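You operate a simulated robot arm through the tools that you are given. There is no shell and no other tool. Be economical: measure what you need, move in short steps, check, and stop when the job is done.

Carry out the task below with a simulated robot arm. There is one attempt and no reset: what you move stays moved.

TASK
Stand the blue sleeve beside the small carton. It goes on the side that lies toward x -0.7, y +0.7 (a direction in the base frame), with about 3 cm between them.
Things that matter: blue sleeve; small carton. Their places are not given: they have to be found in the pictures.

It is judged by the outcome, as a careful person would: the job done as asked, and still so three seconds after it is handed in. It fails if anything else is knocked over, pushed out of place, dropped, spilled or broken.

THE ROBOT
A 7-joint arm with a two-finger parallel gripper, fixed in place. Base frame: the origin is at the foot of the arm, x ahead of it, y to its left, z up; the work surface is at about z = 0.86. Lengths are in m, angles in degrees, forces in N, time in s.
With the tool pointing down near the work surface it reaches from about 0.3 to 0.7 m from the base axis. Its first joint turns from -66.0 to 66.0 degrees. Payload 1.57 kg.
Tool frame: the origin (TCP) lies between the finger pads and is the grasp point; the fingertips stand 0.03 m ahead of it; z points along the fingers, y is the line along which they close. The gripper opens to 0.11 m. The fingers are 0.024 m wide and 0.012 m thick; the gripper's body (0.048 by 0.112 m) begins 0.078 m behind the TCP.
Orientation is told as [roll, pitch, yaw] about the base's x, y, z axes, in that order, counted from this pose: with the fingers straight down and closing along the base's y, the tool's x points along the base's -x, its y along +y and its z along -z.

THE INTERFACE
- The arm moves only by the tool move_arm. Its argument "steps" is a list of rows, each an object (a shift or turn left out is 0, a gripper value left out holds the last) with "delta_pos": the shift along the tool's x, y, z in m, a list of three; "delta_rot": the turn, a rotation vector about the tool's x, y, z in degrees, a list of three; "fingers": the finger opening in m, from 0 to 0.11. In form: [{"delta_pos": [dx, dy, dz], "delta_rot": [wx, wy, wz], "fingers": fingers}, ...]. A call has 1 to 8 rows; each row shifts and turns the commanded pose from where the row before left it, along the tool's axes as they then stand. A row lasts 0.2 s, in which the tool goes at most 0.05 m and 8.6 degrees; a call with a longer step from one row to the next is refused whole, and so is a gripper value outside its range. A pose out of reach is approached as far as the arm can. The call stops where the force on the tool passes 40 N (or 10 N more than at its start, if that is more) or the arm is blocked; 0.2 s more then pass. The fingers move at their own pace (about 0.108 m/s each) and stop on an object; they squeeze with about 21 N. The grip force told is the motor's: it shows also when the fingers shut on nothing. Time passes only in rows, and 0.2 s behind the last, so rows that do not move let the fingers close. It gives the time, the measured TCP pose, the force on the tool (base axes), the opening and the grip force at its end, in the units of the frame above (readings bear some noise), and new pictures: "views" is both (left out), scene, wrist or none.
- Cameras (640 x 400 px; columns grow to the right, rows downward): "scene" is fixed at [0.152, -0.3779, 1.4189]; the picture's right is [0.89, -0.46, 0.00], its down [-0.20, -0.39, -0.90] and it looks along [0.41, 0.80, -0.43] (base axes); focal length 336 px, centre (320, 200). "wrist" rides on the gripper at [-0.036, 0, -0.08] in the tool frame; the picture's right is [0.00, -1.00, 0.00], its down [0.97, 0.00, -0.24] and it looks along [0.24, 0.00, 0.97] (tool axes); focal length 218 px, centre (320, 200).
- locate(camera, pixels): for up to 12 pixels [column, row] of the newest picture of that camera ("zoom" is the newest enlarged one), the place [x, y, z] in the base frame of the surface seen there, good to about 0.003 m. No time passes.
- inspect(camera, box): a new picture of the part [left, top, right, bottom] of that camera's present view, enlarged. No time passes.
- finish_job(): hands the job in; it is judged then, once.

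Work in short steps. Measure before you move; look again where a grasp or a placing could have gone wrong, and mend it. You have 60 turns and 120 pictures in all, the two below and enlarged ones among them. Open the gripper and draw the arm clear of the work before you hand the job in, unless the task says otherwise; then end with one line.

The tools are called after ">>>" as a command line: name --argument value ..., lists and objects as JSON in quotes. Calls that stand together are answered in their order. move_arm: Moves the arm, as the interface text tells. Its arguments: {"type":"object","properties":{"steps":{"type":"array","items":{"type":"object","properties":{"delta_pos":{"type":"array","items":{"type":"number"}},"delta_rot":{"type":"array","items":{"type":"number"}},"fingers":{"type":"number"}}}},"views":{"type":"string","enum":["both","scene","wrist","none"]}},"required":["steps"]} The other tools are called the same way: locate (camera, pixels) gives the place of the surface under pixels of a picture; inspect (camera, box) takes an enlarged picture of a part of a camera's view; finish_job () hands the job in.

At the start:

```text
t: 0.0
eef_pos: [0.3053, 0.2683, 1.14]
ee_rot: [0.0, 0.0, 0.1]
wrist_force: [-0.3, 0.3, -0.4]
finger_gap: 0.11
finger_force: 0.0
```

scene: 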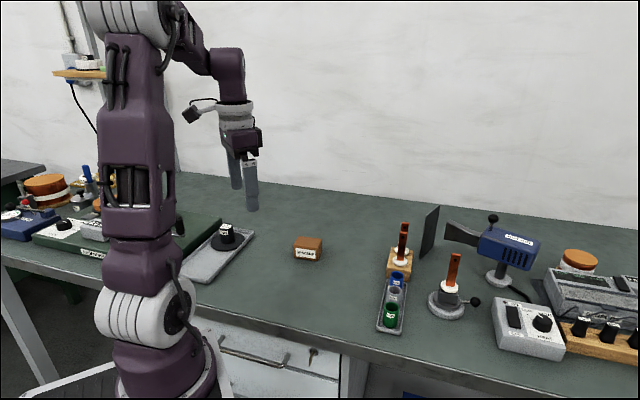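
wrist: 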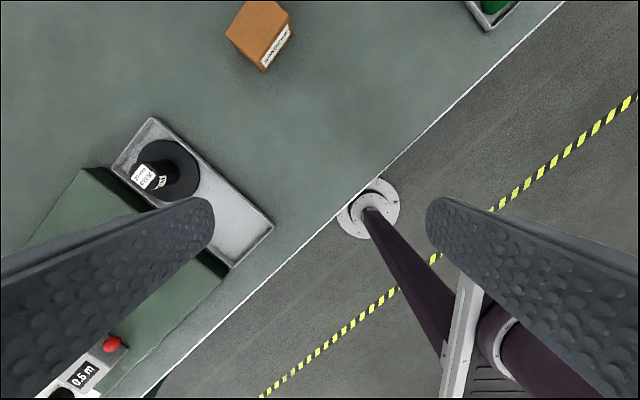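

The small carton appears at scene (307,248). Blue sleeve is probably the blue thing in the tray at (397,283). I enlarge both.

>>> inspect --camera "scene" --box '[350, 200, 480, 340]'

>>> inspect --camera "scene" --box '[180, 200, 340, 300]'

>>> locate --camera "scene" --pixels '[[294, 237], [323, 239], [318, 261], [293, 259], [307, 240], [398, 276], [394, 290], [390, 312], [403, 330], [380, 328], [408, 285], [385, 284]]'

```text
2.86 times, centred on (415, 270) of scene
```

zoom: 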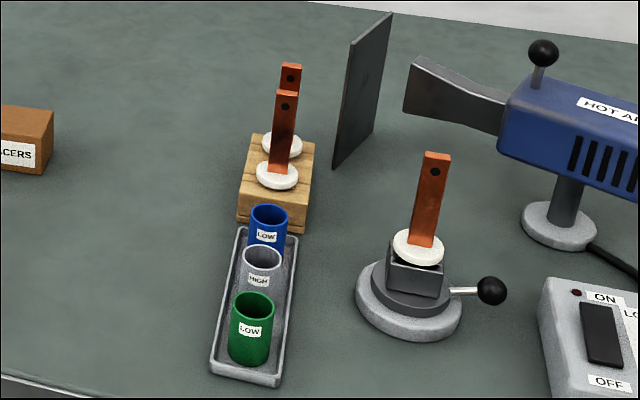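

```text
4.00 times, centred on (260, 250) of scene
```

zoom: 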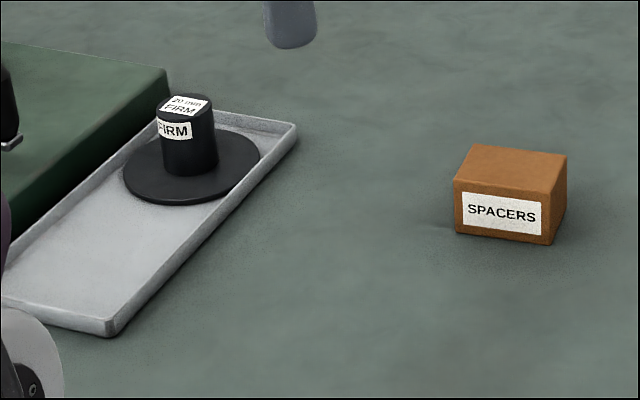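

```text
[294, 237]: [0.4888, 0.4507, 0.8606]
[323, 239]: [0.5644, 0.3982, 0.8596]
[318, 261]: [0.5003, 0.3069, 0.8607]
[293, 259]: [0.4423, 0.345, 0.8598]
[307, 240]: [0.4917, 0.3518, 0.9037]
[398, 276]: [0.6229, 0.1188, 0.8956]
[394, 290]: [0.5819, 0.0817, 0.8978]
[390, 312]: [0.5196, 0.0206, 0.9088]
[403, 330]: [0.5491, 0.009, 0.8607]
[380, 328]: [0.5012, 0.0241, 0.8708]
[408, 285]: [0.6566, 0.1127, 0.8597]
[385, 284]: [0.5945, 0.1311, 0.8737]
```

The blue sleeve is the far cylinder of three in the tray, next to a grey one and the wooden stand. I measure the carton corners and carton top in the current zoom, before moving over the tray.

>>> locate --camera "zoom" --pixels '[[473, 148], [564, 157], [552, 189], [458, 179], [460, 230], [546, 241], [500, 237], [563, 208], [512, 165]]'

>>> inspect --camera "scene" --box '[370, 250, 420, 340]'

```text
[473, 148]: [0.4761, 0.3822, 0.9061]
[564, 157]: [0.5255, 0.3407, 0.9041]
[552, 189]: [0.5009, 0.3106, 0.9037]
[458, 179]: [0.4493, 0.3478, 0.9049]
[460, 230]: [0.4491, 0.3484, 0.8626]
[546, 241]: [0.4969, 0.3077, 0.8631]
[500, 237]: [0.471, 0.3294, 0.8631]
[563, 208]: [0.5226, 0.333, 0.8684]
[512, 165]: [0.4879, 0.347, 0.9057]
```

```text
4.44 times, centred on (395, 295) of scene
```

zoom: 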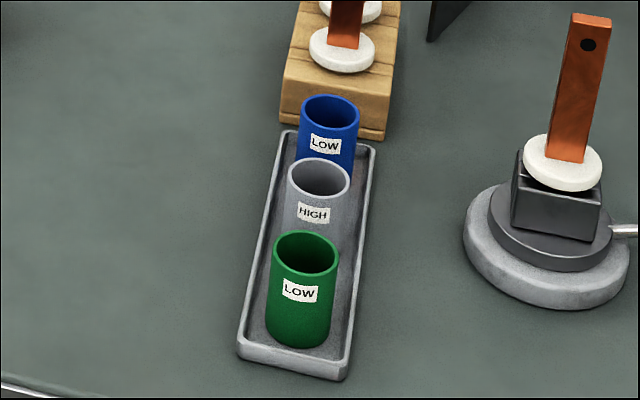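

>>> locate --camera "zoom" --pixels '[[302, 108], [357, 110], [330, 96], [328, 127], [290, 178], [348, 182], [318, 197], [319, 160], [291, 132], [374, 147], [239, 345], [345, 365]]'

>>> move_arm --steps '[{"delta_pos": [-0.04, -0.02, 0]}, {"delta_pos": [-0.04, -0.02, 0]}, {"delta_pos": [-0.04, -0.02, 0]}, {"delta_pos": [-0.04, -0.02, 0]}, {"delta_pos": [-0.02, -0.03, 0]}, {"delta_pos": [-0.02, -0.03, 0]}]' --views "wrist"

```text
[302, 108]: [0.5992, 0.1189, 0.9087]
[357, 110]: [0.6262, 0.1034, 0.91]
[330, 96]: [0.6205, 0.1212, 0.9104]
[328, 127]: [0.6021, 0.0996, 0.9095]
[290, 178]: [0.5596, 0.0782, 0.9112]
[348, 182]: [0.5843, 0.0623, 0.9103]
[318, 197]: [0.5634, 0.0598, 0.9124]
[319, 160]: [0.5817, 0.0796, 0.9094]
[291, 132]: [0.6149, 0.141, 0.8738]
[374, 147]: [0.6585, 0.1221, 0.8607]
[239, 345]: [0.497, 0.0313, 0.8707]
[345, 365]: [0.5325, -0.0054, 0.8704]
```

```text
t: 1.4
eef_pos: [0.5051, 0.1313, 1.138]
ee_rot: [-0.1, 0.0, 0.0]
wrist_force: [-0.1, -1.0, 0.9]
finger_gap: 0.11
finger_force: 0.1
```

wrist: 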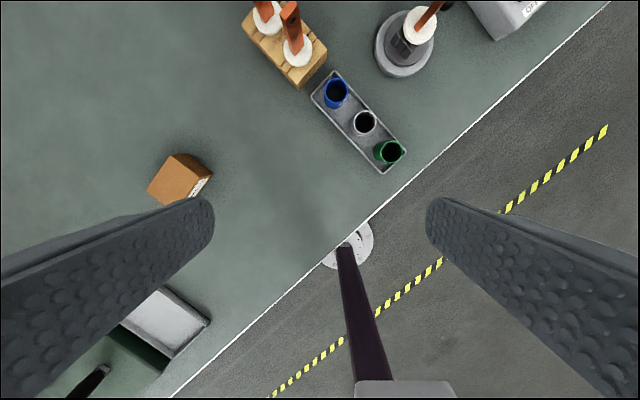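

I check the copper bars on the wooden stand, which stand near the sleeve, for height and distance.

>>> inspect --camera "wrist" --box '[230, 0, 430, 180]'

>>> inspect --camera "scene" --box '[370, 205, 450, 305]'

```text
2.22 times, centred on (330, 90) of wrist
```

zoom: 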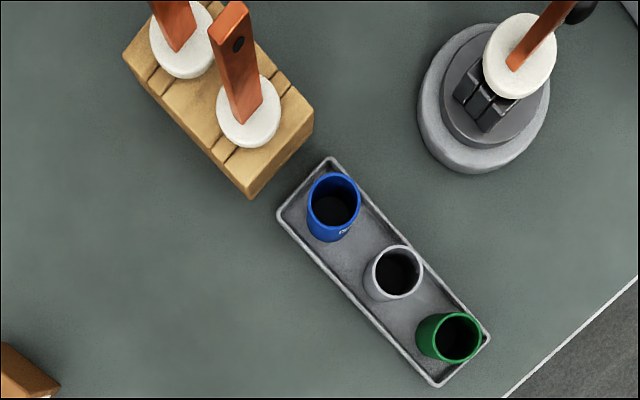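

```text
4.00 times, centred on (410, 255) of scene
```

zoom: 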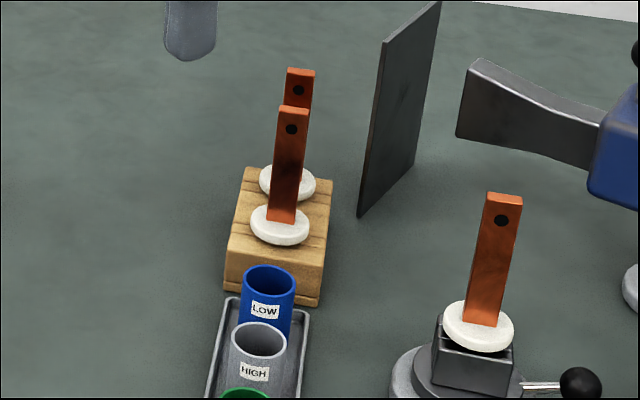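

>>> locate --camera "zoom" --pixels '[[293, 112], [282, 218], [285, 240], [300, 73], [503, 198], [395, 40], [245, 278], [294, 282], [268, 268], [268, 296], [320, 285], [228, 270]]'

```text
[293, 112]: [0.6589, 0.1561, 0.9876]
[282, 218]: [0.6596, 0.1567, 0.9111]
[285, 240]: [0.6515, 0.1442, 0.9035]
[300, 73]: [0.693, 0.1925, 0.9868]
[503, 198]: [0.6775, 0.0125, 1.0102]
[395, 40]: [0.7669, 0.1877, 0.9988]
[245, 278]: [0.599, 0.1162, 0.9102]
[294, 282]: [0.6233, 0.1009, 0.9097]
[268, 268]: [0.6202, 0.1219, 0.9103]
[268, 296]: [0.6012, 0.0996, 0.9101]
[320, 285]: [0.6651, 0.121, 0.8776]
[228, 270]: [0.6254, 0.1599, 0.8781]
```

Bar top is z≈0.988 and the sleeve centre is about (0.611,0.110) with its top at 0.910. I move above it with yaw +20° (clears bars and grey sleeve), with the gripper part open.

>>> move_arm --steps '[{"delta_pos": [-0.04, -0.007, 0], "fingers": 0.065}, {"delta_pos": [-0.04, -0.007, 0]}, {"delta_pos": [-0.0265, -0.007, 0]}, {"delta_rot": [0, 0, -7]}, {"delta_rot": [0, 0, -7]}, {"delta_rot": [0, 0, -6], "delta_pos": [0, 0, 0.04]}, {"delta_pos": [0, 0, 0.04]}, {}]'

```text
t: 3.2
eef_pos: [0.6136, 0.1096, 1.0592]
ee_rot: [0.1, -0.1, 20.0]
wrist_force: [-0.2, 0.0, -0.5]
finger_gap: 0.0653
finger_force: 0.1
```

scene: 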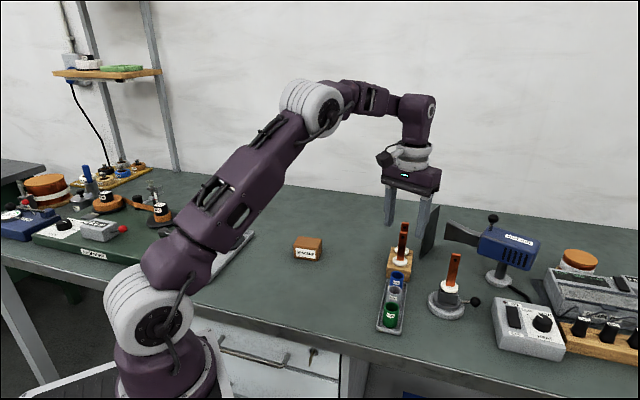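
wrist: 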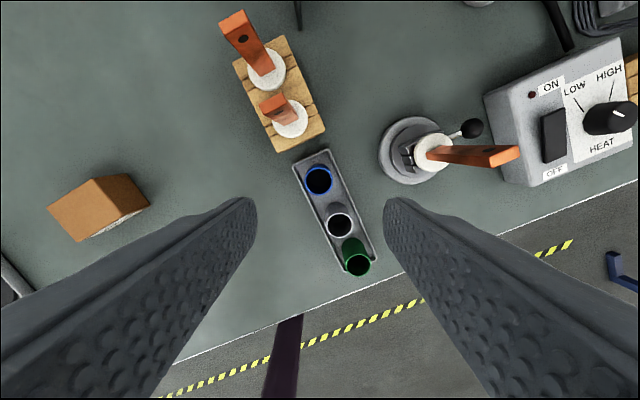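

>>> inspect --camera "wrist" --box '[260, 130, 400, 290]'

```text
2.50 times, centred on (330, 210) of wrist
```

zoom: 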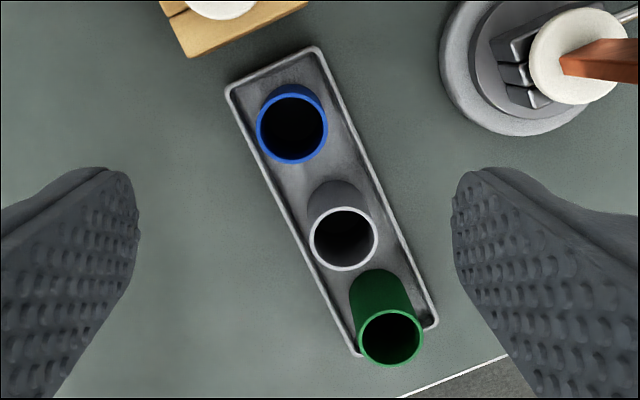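

>>> locate --camera "zoom" --pixels '[[259, 130], [325, 128], [292, 96], [292, 161], [312, 234], [376, 236], [280, 175], [320, 160], [300, 70], [292, 128], [228, 92], [317, 50]]'

```text
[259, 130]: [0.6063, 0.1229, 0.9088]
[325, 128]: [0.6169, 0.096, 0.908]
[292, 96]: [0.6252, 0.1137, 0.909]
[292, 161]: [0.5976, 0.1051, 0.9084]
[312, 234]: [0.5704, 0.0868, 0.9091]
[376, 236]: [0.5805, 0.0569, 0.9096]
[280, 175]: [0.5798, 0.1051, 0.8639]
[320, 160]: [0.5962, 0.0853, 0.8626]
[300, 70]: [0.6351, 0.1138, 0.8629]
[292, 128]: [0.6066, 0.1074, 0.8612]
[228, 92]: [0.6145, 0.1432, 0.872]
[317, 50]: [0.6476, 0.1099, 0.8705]
```

Sleeve centre (0.6115, 0.1095), floor under it ≈0.863. I descend to z≈0.912 so the tips stay above the tray rim (0.872).

>>> move_arm --steps '[{"delta_pos": [0.002, 0.0005, 0.03]}, {"delta_pos": [0, 0, 0.03]}, {"delta_pos": [0, 0, 0.03]}, {"delta_pos": [0, 0, 0.03]}, {"delta_pos": [0, 0, 0.02]}, {"delta_pos": [0, 0, 0.007]}, {}]'

```text
t: 4.8
eef_pos: [0.6113, 0.1061, 0.9139]
ee_rot: [-0.1, 0.0, 19.9]
wrist_force: [0.6, 0.0, 0.6]
finger_gap: 0.065
finger_force: 0.0
```

scene: 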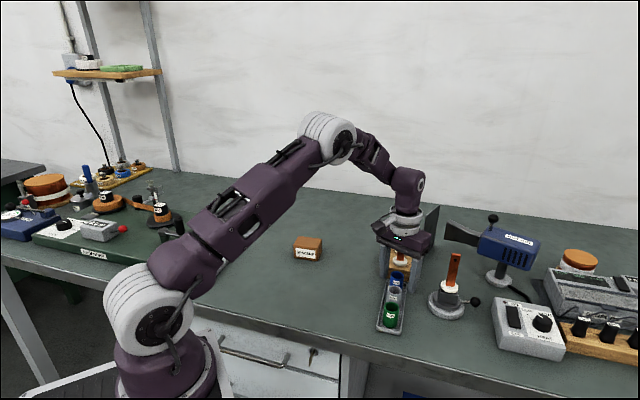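
wrist: 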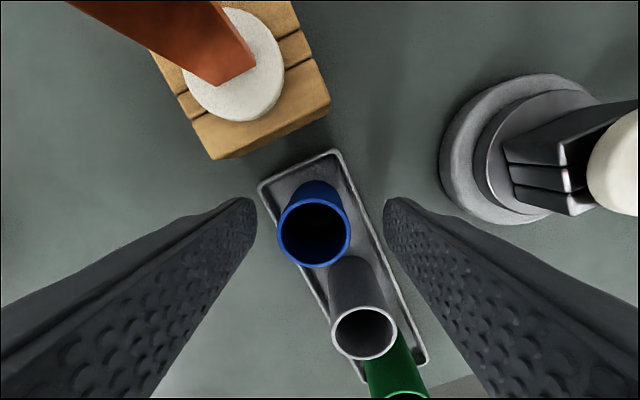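

>>> move_arm --steps '[{"delta_pos": [-0.001, 0.003, 0.001]}, {"fingers": 0.04}, {"fingers": 0.02}, {"fingers": 0.02}, {"fingers": 0.02}]' --views "wrist"

```text
t: 6.0
eef_pos: [0.6121, 0.1105, 0.9126]
ee_rot: [0.0, 0.0, 20.0]
wrist_force: [0.0, 0.2, -0.2]
finger_gap: 0.028
finger_force: 20.7
```

wrist: 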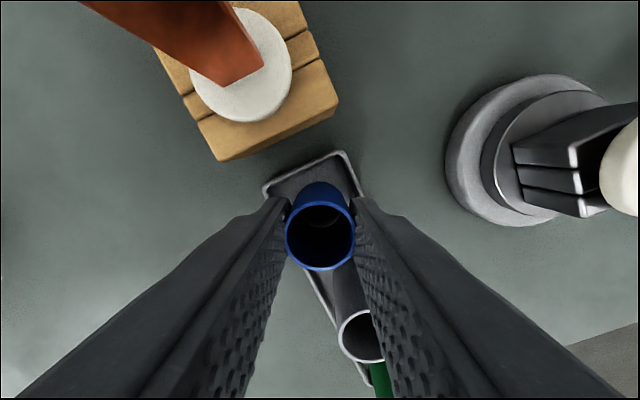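

Gripped at 0.028 m, upright. Lifting straight up.

>>> move_arm --steps '[{"delta_pos": [0, 0, -0.015]}, {"delta_pos": [0, 0, -0.03]}, {"delta_pos": [0, 0, -0.035]}, {"delta_pos": [0, 0, -0.04]}, {"delta_pos": [0, 0, -0.04]}, {}]'

```text
t: 7.4
eef_pos: [0.6112, 0.1122, 1.075]
ee_rot: [-0.1, 0.0, 20.0]
wrist_force: [-0.7, 0.1, -0.5]
finger_gap: 0.028
finger_force: 21.2
```

scene: 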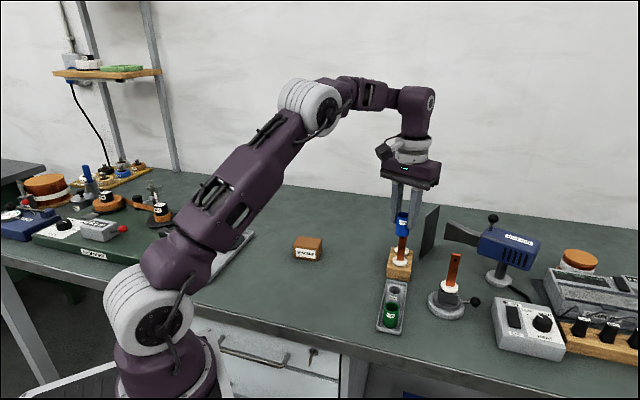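
wrist: 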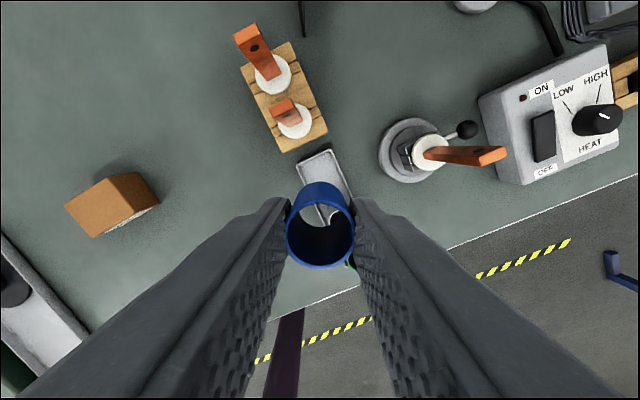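

>>> move_arm --steps '[{"delta_pos": [0.0086, 0.0415, 0]}, {"delta_pos": [0.0086, 0.0415, 0]}, {"delta_pos": [0.0086, 0.0415, 0]}, {"delta_pos": [0.0086, 0.0415, 0]}, {"delta_pos": [0.0086, 0.0415, 0]}, {"delta_pos": [0.0086, 0.0415, 0]}, {"delta_pos": [0.0086, 0.0415, 0]}, {"delta_pos": [0.0086, 0.0415, 0]}]' --views "none"

>>> move_arm --steps '[{"delta_rot": [0, 0, 8]}, {"delta_rot": [0, 0, 8]}, {"delta_rot": [0, 0, 8]}, {"delta_rot": [0, 0, 8]}, {"delta_rot": [0, 0, 8]}, {"delta_rot": [0, 0, 8]}, {}]'

```text
t: 9.2
eef_pos: [0.4324, 0.3977, 1.073]
ee_rot: [0.0, 0.0, 19.9]
wrist_force: [0.4, -1.0, 0.2]
finger_gap: 0.0281
finger_force: 20.2
```

```text
t: 10.8
eef_pos: [0.4336, 0.3978, 1.0731]
ee_rot: [0.1, 0.0, -28.1]
wrist_force: [-0.5, -0.3, 0.4]
finger_gap: 0.0281
finger_force: 21.0
```

scene: 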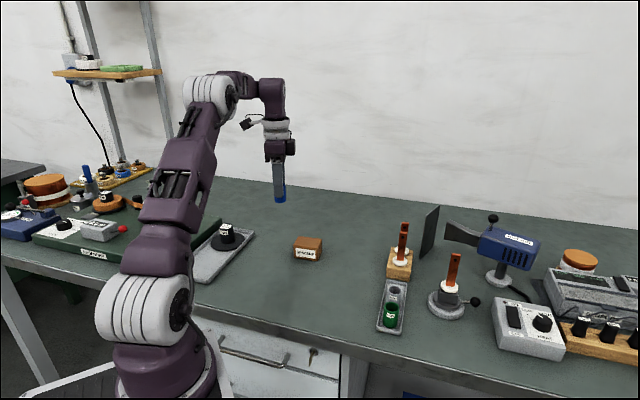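
wrist: 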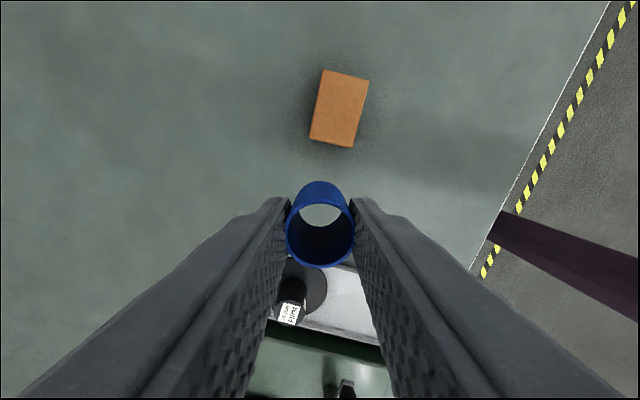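

>>> locate --camera "wrist" --pixels '[[325, 71], [367, 80], [353, 142], [311, 136], [331, 139], [338, 105], [320, 265], [345, 266]]'

>>> locate --camera "scene" --pixels '[[255, 232], [227, 232], [232, 245], [225, 222]]'

```text
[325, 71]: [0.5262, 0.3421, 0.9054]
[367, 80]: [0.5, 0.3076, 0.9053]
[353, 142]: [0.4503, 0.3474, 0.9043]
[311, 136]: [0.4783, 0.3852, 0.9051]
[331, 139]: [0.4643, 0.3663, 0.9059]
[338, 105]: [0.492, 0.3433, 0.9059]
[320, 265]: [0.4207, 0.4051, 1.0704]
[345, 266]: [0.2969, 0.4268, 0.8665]
```

```text
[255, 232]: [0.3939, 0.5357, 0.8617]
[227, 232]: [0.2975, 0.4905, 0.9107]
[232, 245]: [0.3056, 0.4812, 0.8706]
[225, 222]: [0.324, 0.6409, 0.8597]
```

Commanded spot gives a 3 cm gap from the carton's end face (0.464, 0.366). Lowering to just above the table.

>>> move_arm --steps '[{"delta_pos": [0, 0, 0.04]}, {"delta_pos": [0, 0, 0.04]}, {"delta_pos": [0, 0, 0.035]}, {"delta_pos": [0, 0, 0.025]}, {"delta_pos": [0, 0, 0.015]}, {"delta_pos": [0, 0, 0.003]}, {}]'

```text
t: 12.4
eef_pos: [0.4317, 0.3979, 0.9129]
ee_rot: [0.0, -0.1, -27.9]
wrist_force: [-0.4, -0.4, 1.0]
finger_gap: 0.0281
finger_force: 21.1
```

scene: 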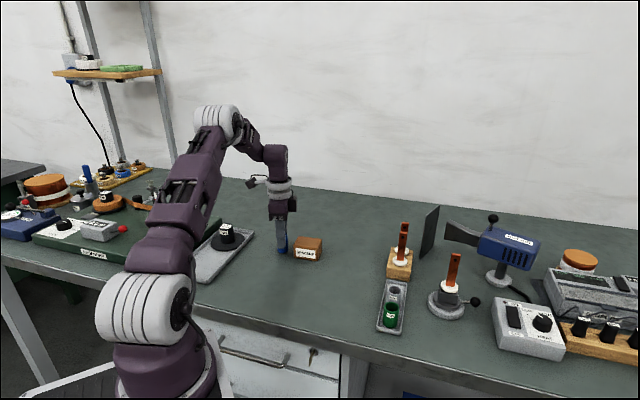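
wrist: 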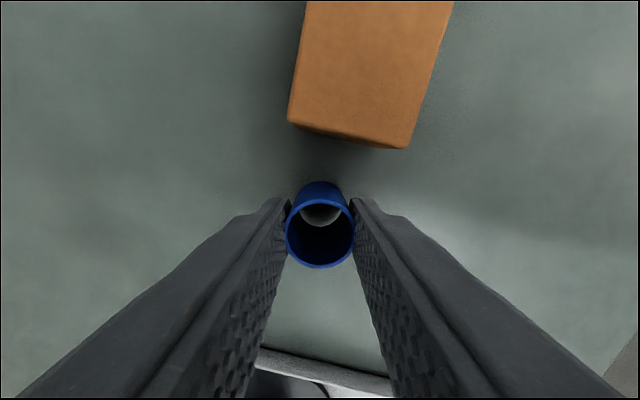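

Not yet in contact; lowering by millimetres to feel the table.

>>> move_arm --steps '[{"delta_pos": [0, 0, 0.0015]}, {"delta_pos": [0, 0, 0.001]}, {}]' --views "none"

>>> inspect --camera "scene" --box '[250, 210, 340, 275]'

```text
t: 13.2
eef_pos: [0.431, 0.3975, 0.9107]
ee_rot: [0.0, 0.0, -28.0]
wrist_force: [-0.4, -0.6, 0.0]
finger_gap: 0.0279
finger_force: 21.0
```

```text
6.15 times, centred on (295, 242) of scene
```

zoom: 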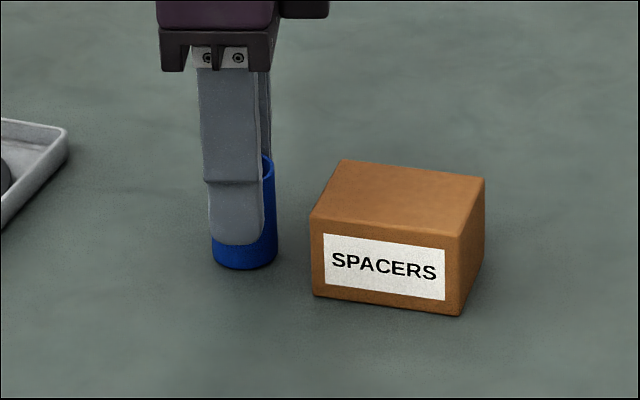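

>>> move_arm --steps '[{"delta_pos": [0, 0, 0.001]}, {}]' --views "none"

>>> move_arm --steps '[{"delta_pos": [0, 0, 0.001]}, {}]' --views "none"

```text
t: 13.8
eef_pos: [0.432, 0.3982, 0.9106]
ee_rot: [0.0, 0.0, -28.0]
wrist_force: [0.3, -0.3, 0.4]
finger_gap: 0.028
finger_force: 20.9
```

```text
t: 14.4
eef_pos: [0.4314, 0.3978, 0.9106]
ee_rot: [0.0, 0.0, -28.0]
wrist_force: [0.9, 0.1, 0.5]
finger_gap: 0.0282
finger_force: 21.0
```

>>> move_arm --steps '[{"delta_pos": [0, 0, 0.001]}, {}]' --views "none"

>>> inspect --camera "scene" --box '[265, 230, 305, 260]'

```text
t: 15.0
eef_pos: [0.4321, 0.398, 0.9096]
ee_rot: [0.0, -0.1, -28.0]
wrist_force: [-7.1, -2.3, 15.1]
finger_gap: 0.0281
finger_force: 20.8
```

```text
13.33 times, centred on (285, 245) of scene
```

zoom: 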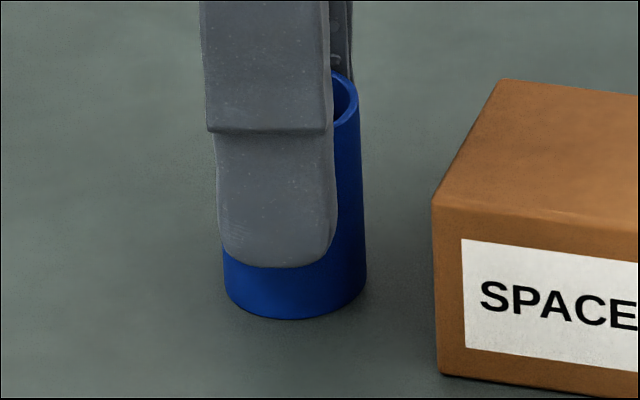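

Contact felt (15 N up). I ease back half a millimetre, open modestly, then withdraw straight up.

>>> move_arm --steps '[{"delta_pos": [0, 0, -0.0007]}, {"fingers": 0.04}, {"fingers": 0.05}, {"fingers": 0.055}, {}]' --views "wrist"

```text
t: 16.2
eef_pos: [0.4323, 0.3977, 0.9088]
ee_rot: [0.0, 0.0, -28.0]
wrist_force: [0.2, -0.1, -0.1]
finger_gap: 0.0551
finger_force: 0.0
```

wrist: 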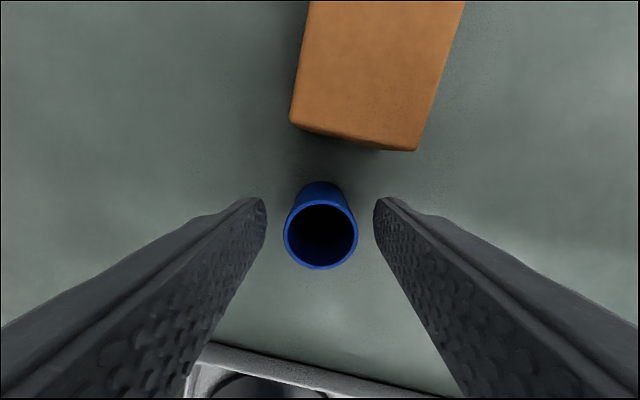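

>>> move_arm --steps '[{"delta_pos": [0, 0, -0.03]}, {"delta_pos": [0, 0, -0.04]}, {"delta_pos": [0, 0, -0.04]}, {"delta_pos": [0, 0, -0.05]}, {"delta_pos": [0, 0, -0.04]}, {}]'

```text
t: 17.6
eef_pos: [0.4317, 0.3981, 1.1126]
ee_rot: [0.0, 0.0, -28.0]
wrist_force: [1.1, 0.4, 0.6]
finger_gap: 0.0551
finger_force: 0.1
```

scene: 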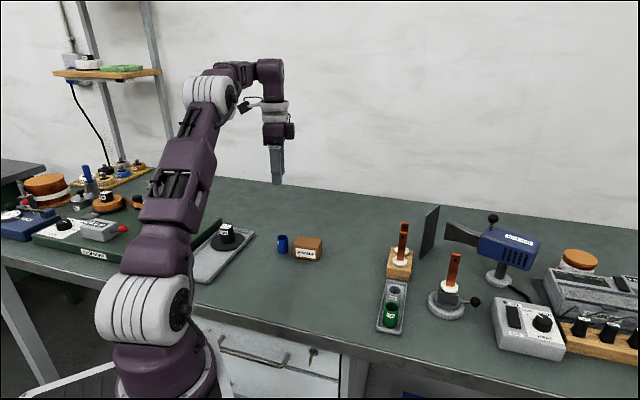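
wrist: 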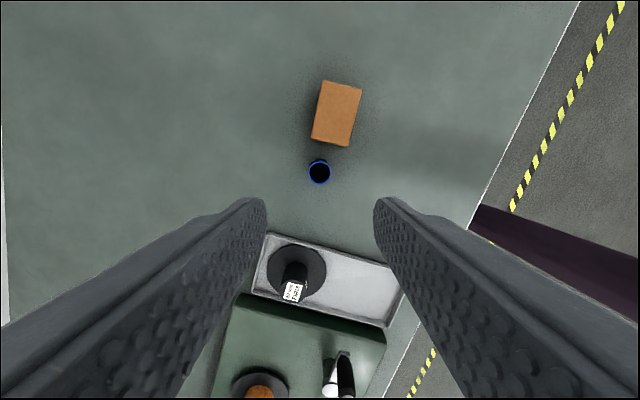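

>>> inspect --camera "wrist" --box '[280, 70, 380, 200]'

```text
3.08 times, centred on (330, 135) of wrist
```

zoom: 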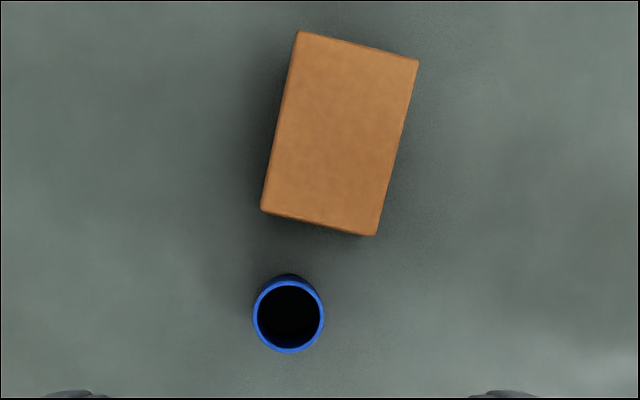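

>>> locate --camera "zoom" --pixels '[[265, 208], [374, 232], [300, 214], [300, 36], [416, 64], [255, 315], [322, 315], [289, 283], [289, 350], [300, 283]]'

```text
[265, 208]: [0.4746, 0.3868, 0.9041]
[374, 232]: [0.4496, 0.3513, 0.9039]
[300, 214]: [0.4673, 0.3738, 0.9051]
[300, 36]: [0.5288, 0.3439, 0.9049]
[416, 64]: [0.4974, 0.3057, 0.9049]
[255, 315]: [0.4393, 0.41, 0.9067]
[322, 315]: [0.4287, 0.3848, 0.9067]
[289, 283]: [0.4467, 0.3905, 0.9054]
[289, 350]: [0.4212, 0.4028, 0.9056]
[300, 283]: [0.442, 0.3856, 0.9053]
```

The sleeve stands upright with a gap of about 2.5–2.8 cm from the carton's end face, on the asked side (carton centre to sleeve ≈ (-0.054, +0.052)). Nothing else has moved and the arm is clear, so I hand in.

>>> finish_job

```text
The job is handed in.
```

The blue sleeve now stands upright beside the small carton, on the side toward x -0.7, y +0.7. The gap measures about 2.5–2.8 cm, slightly under the 3 cm asked, and nothing else moved.
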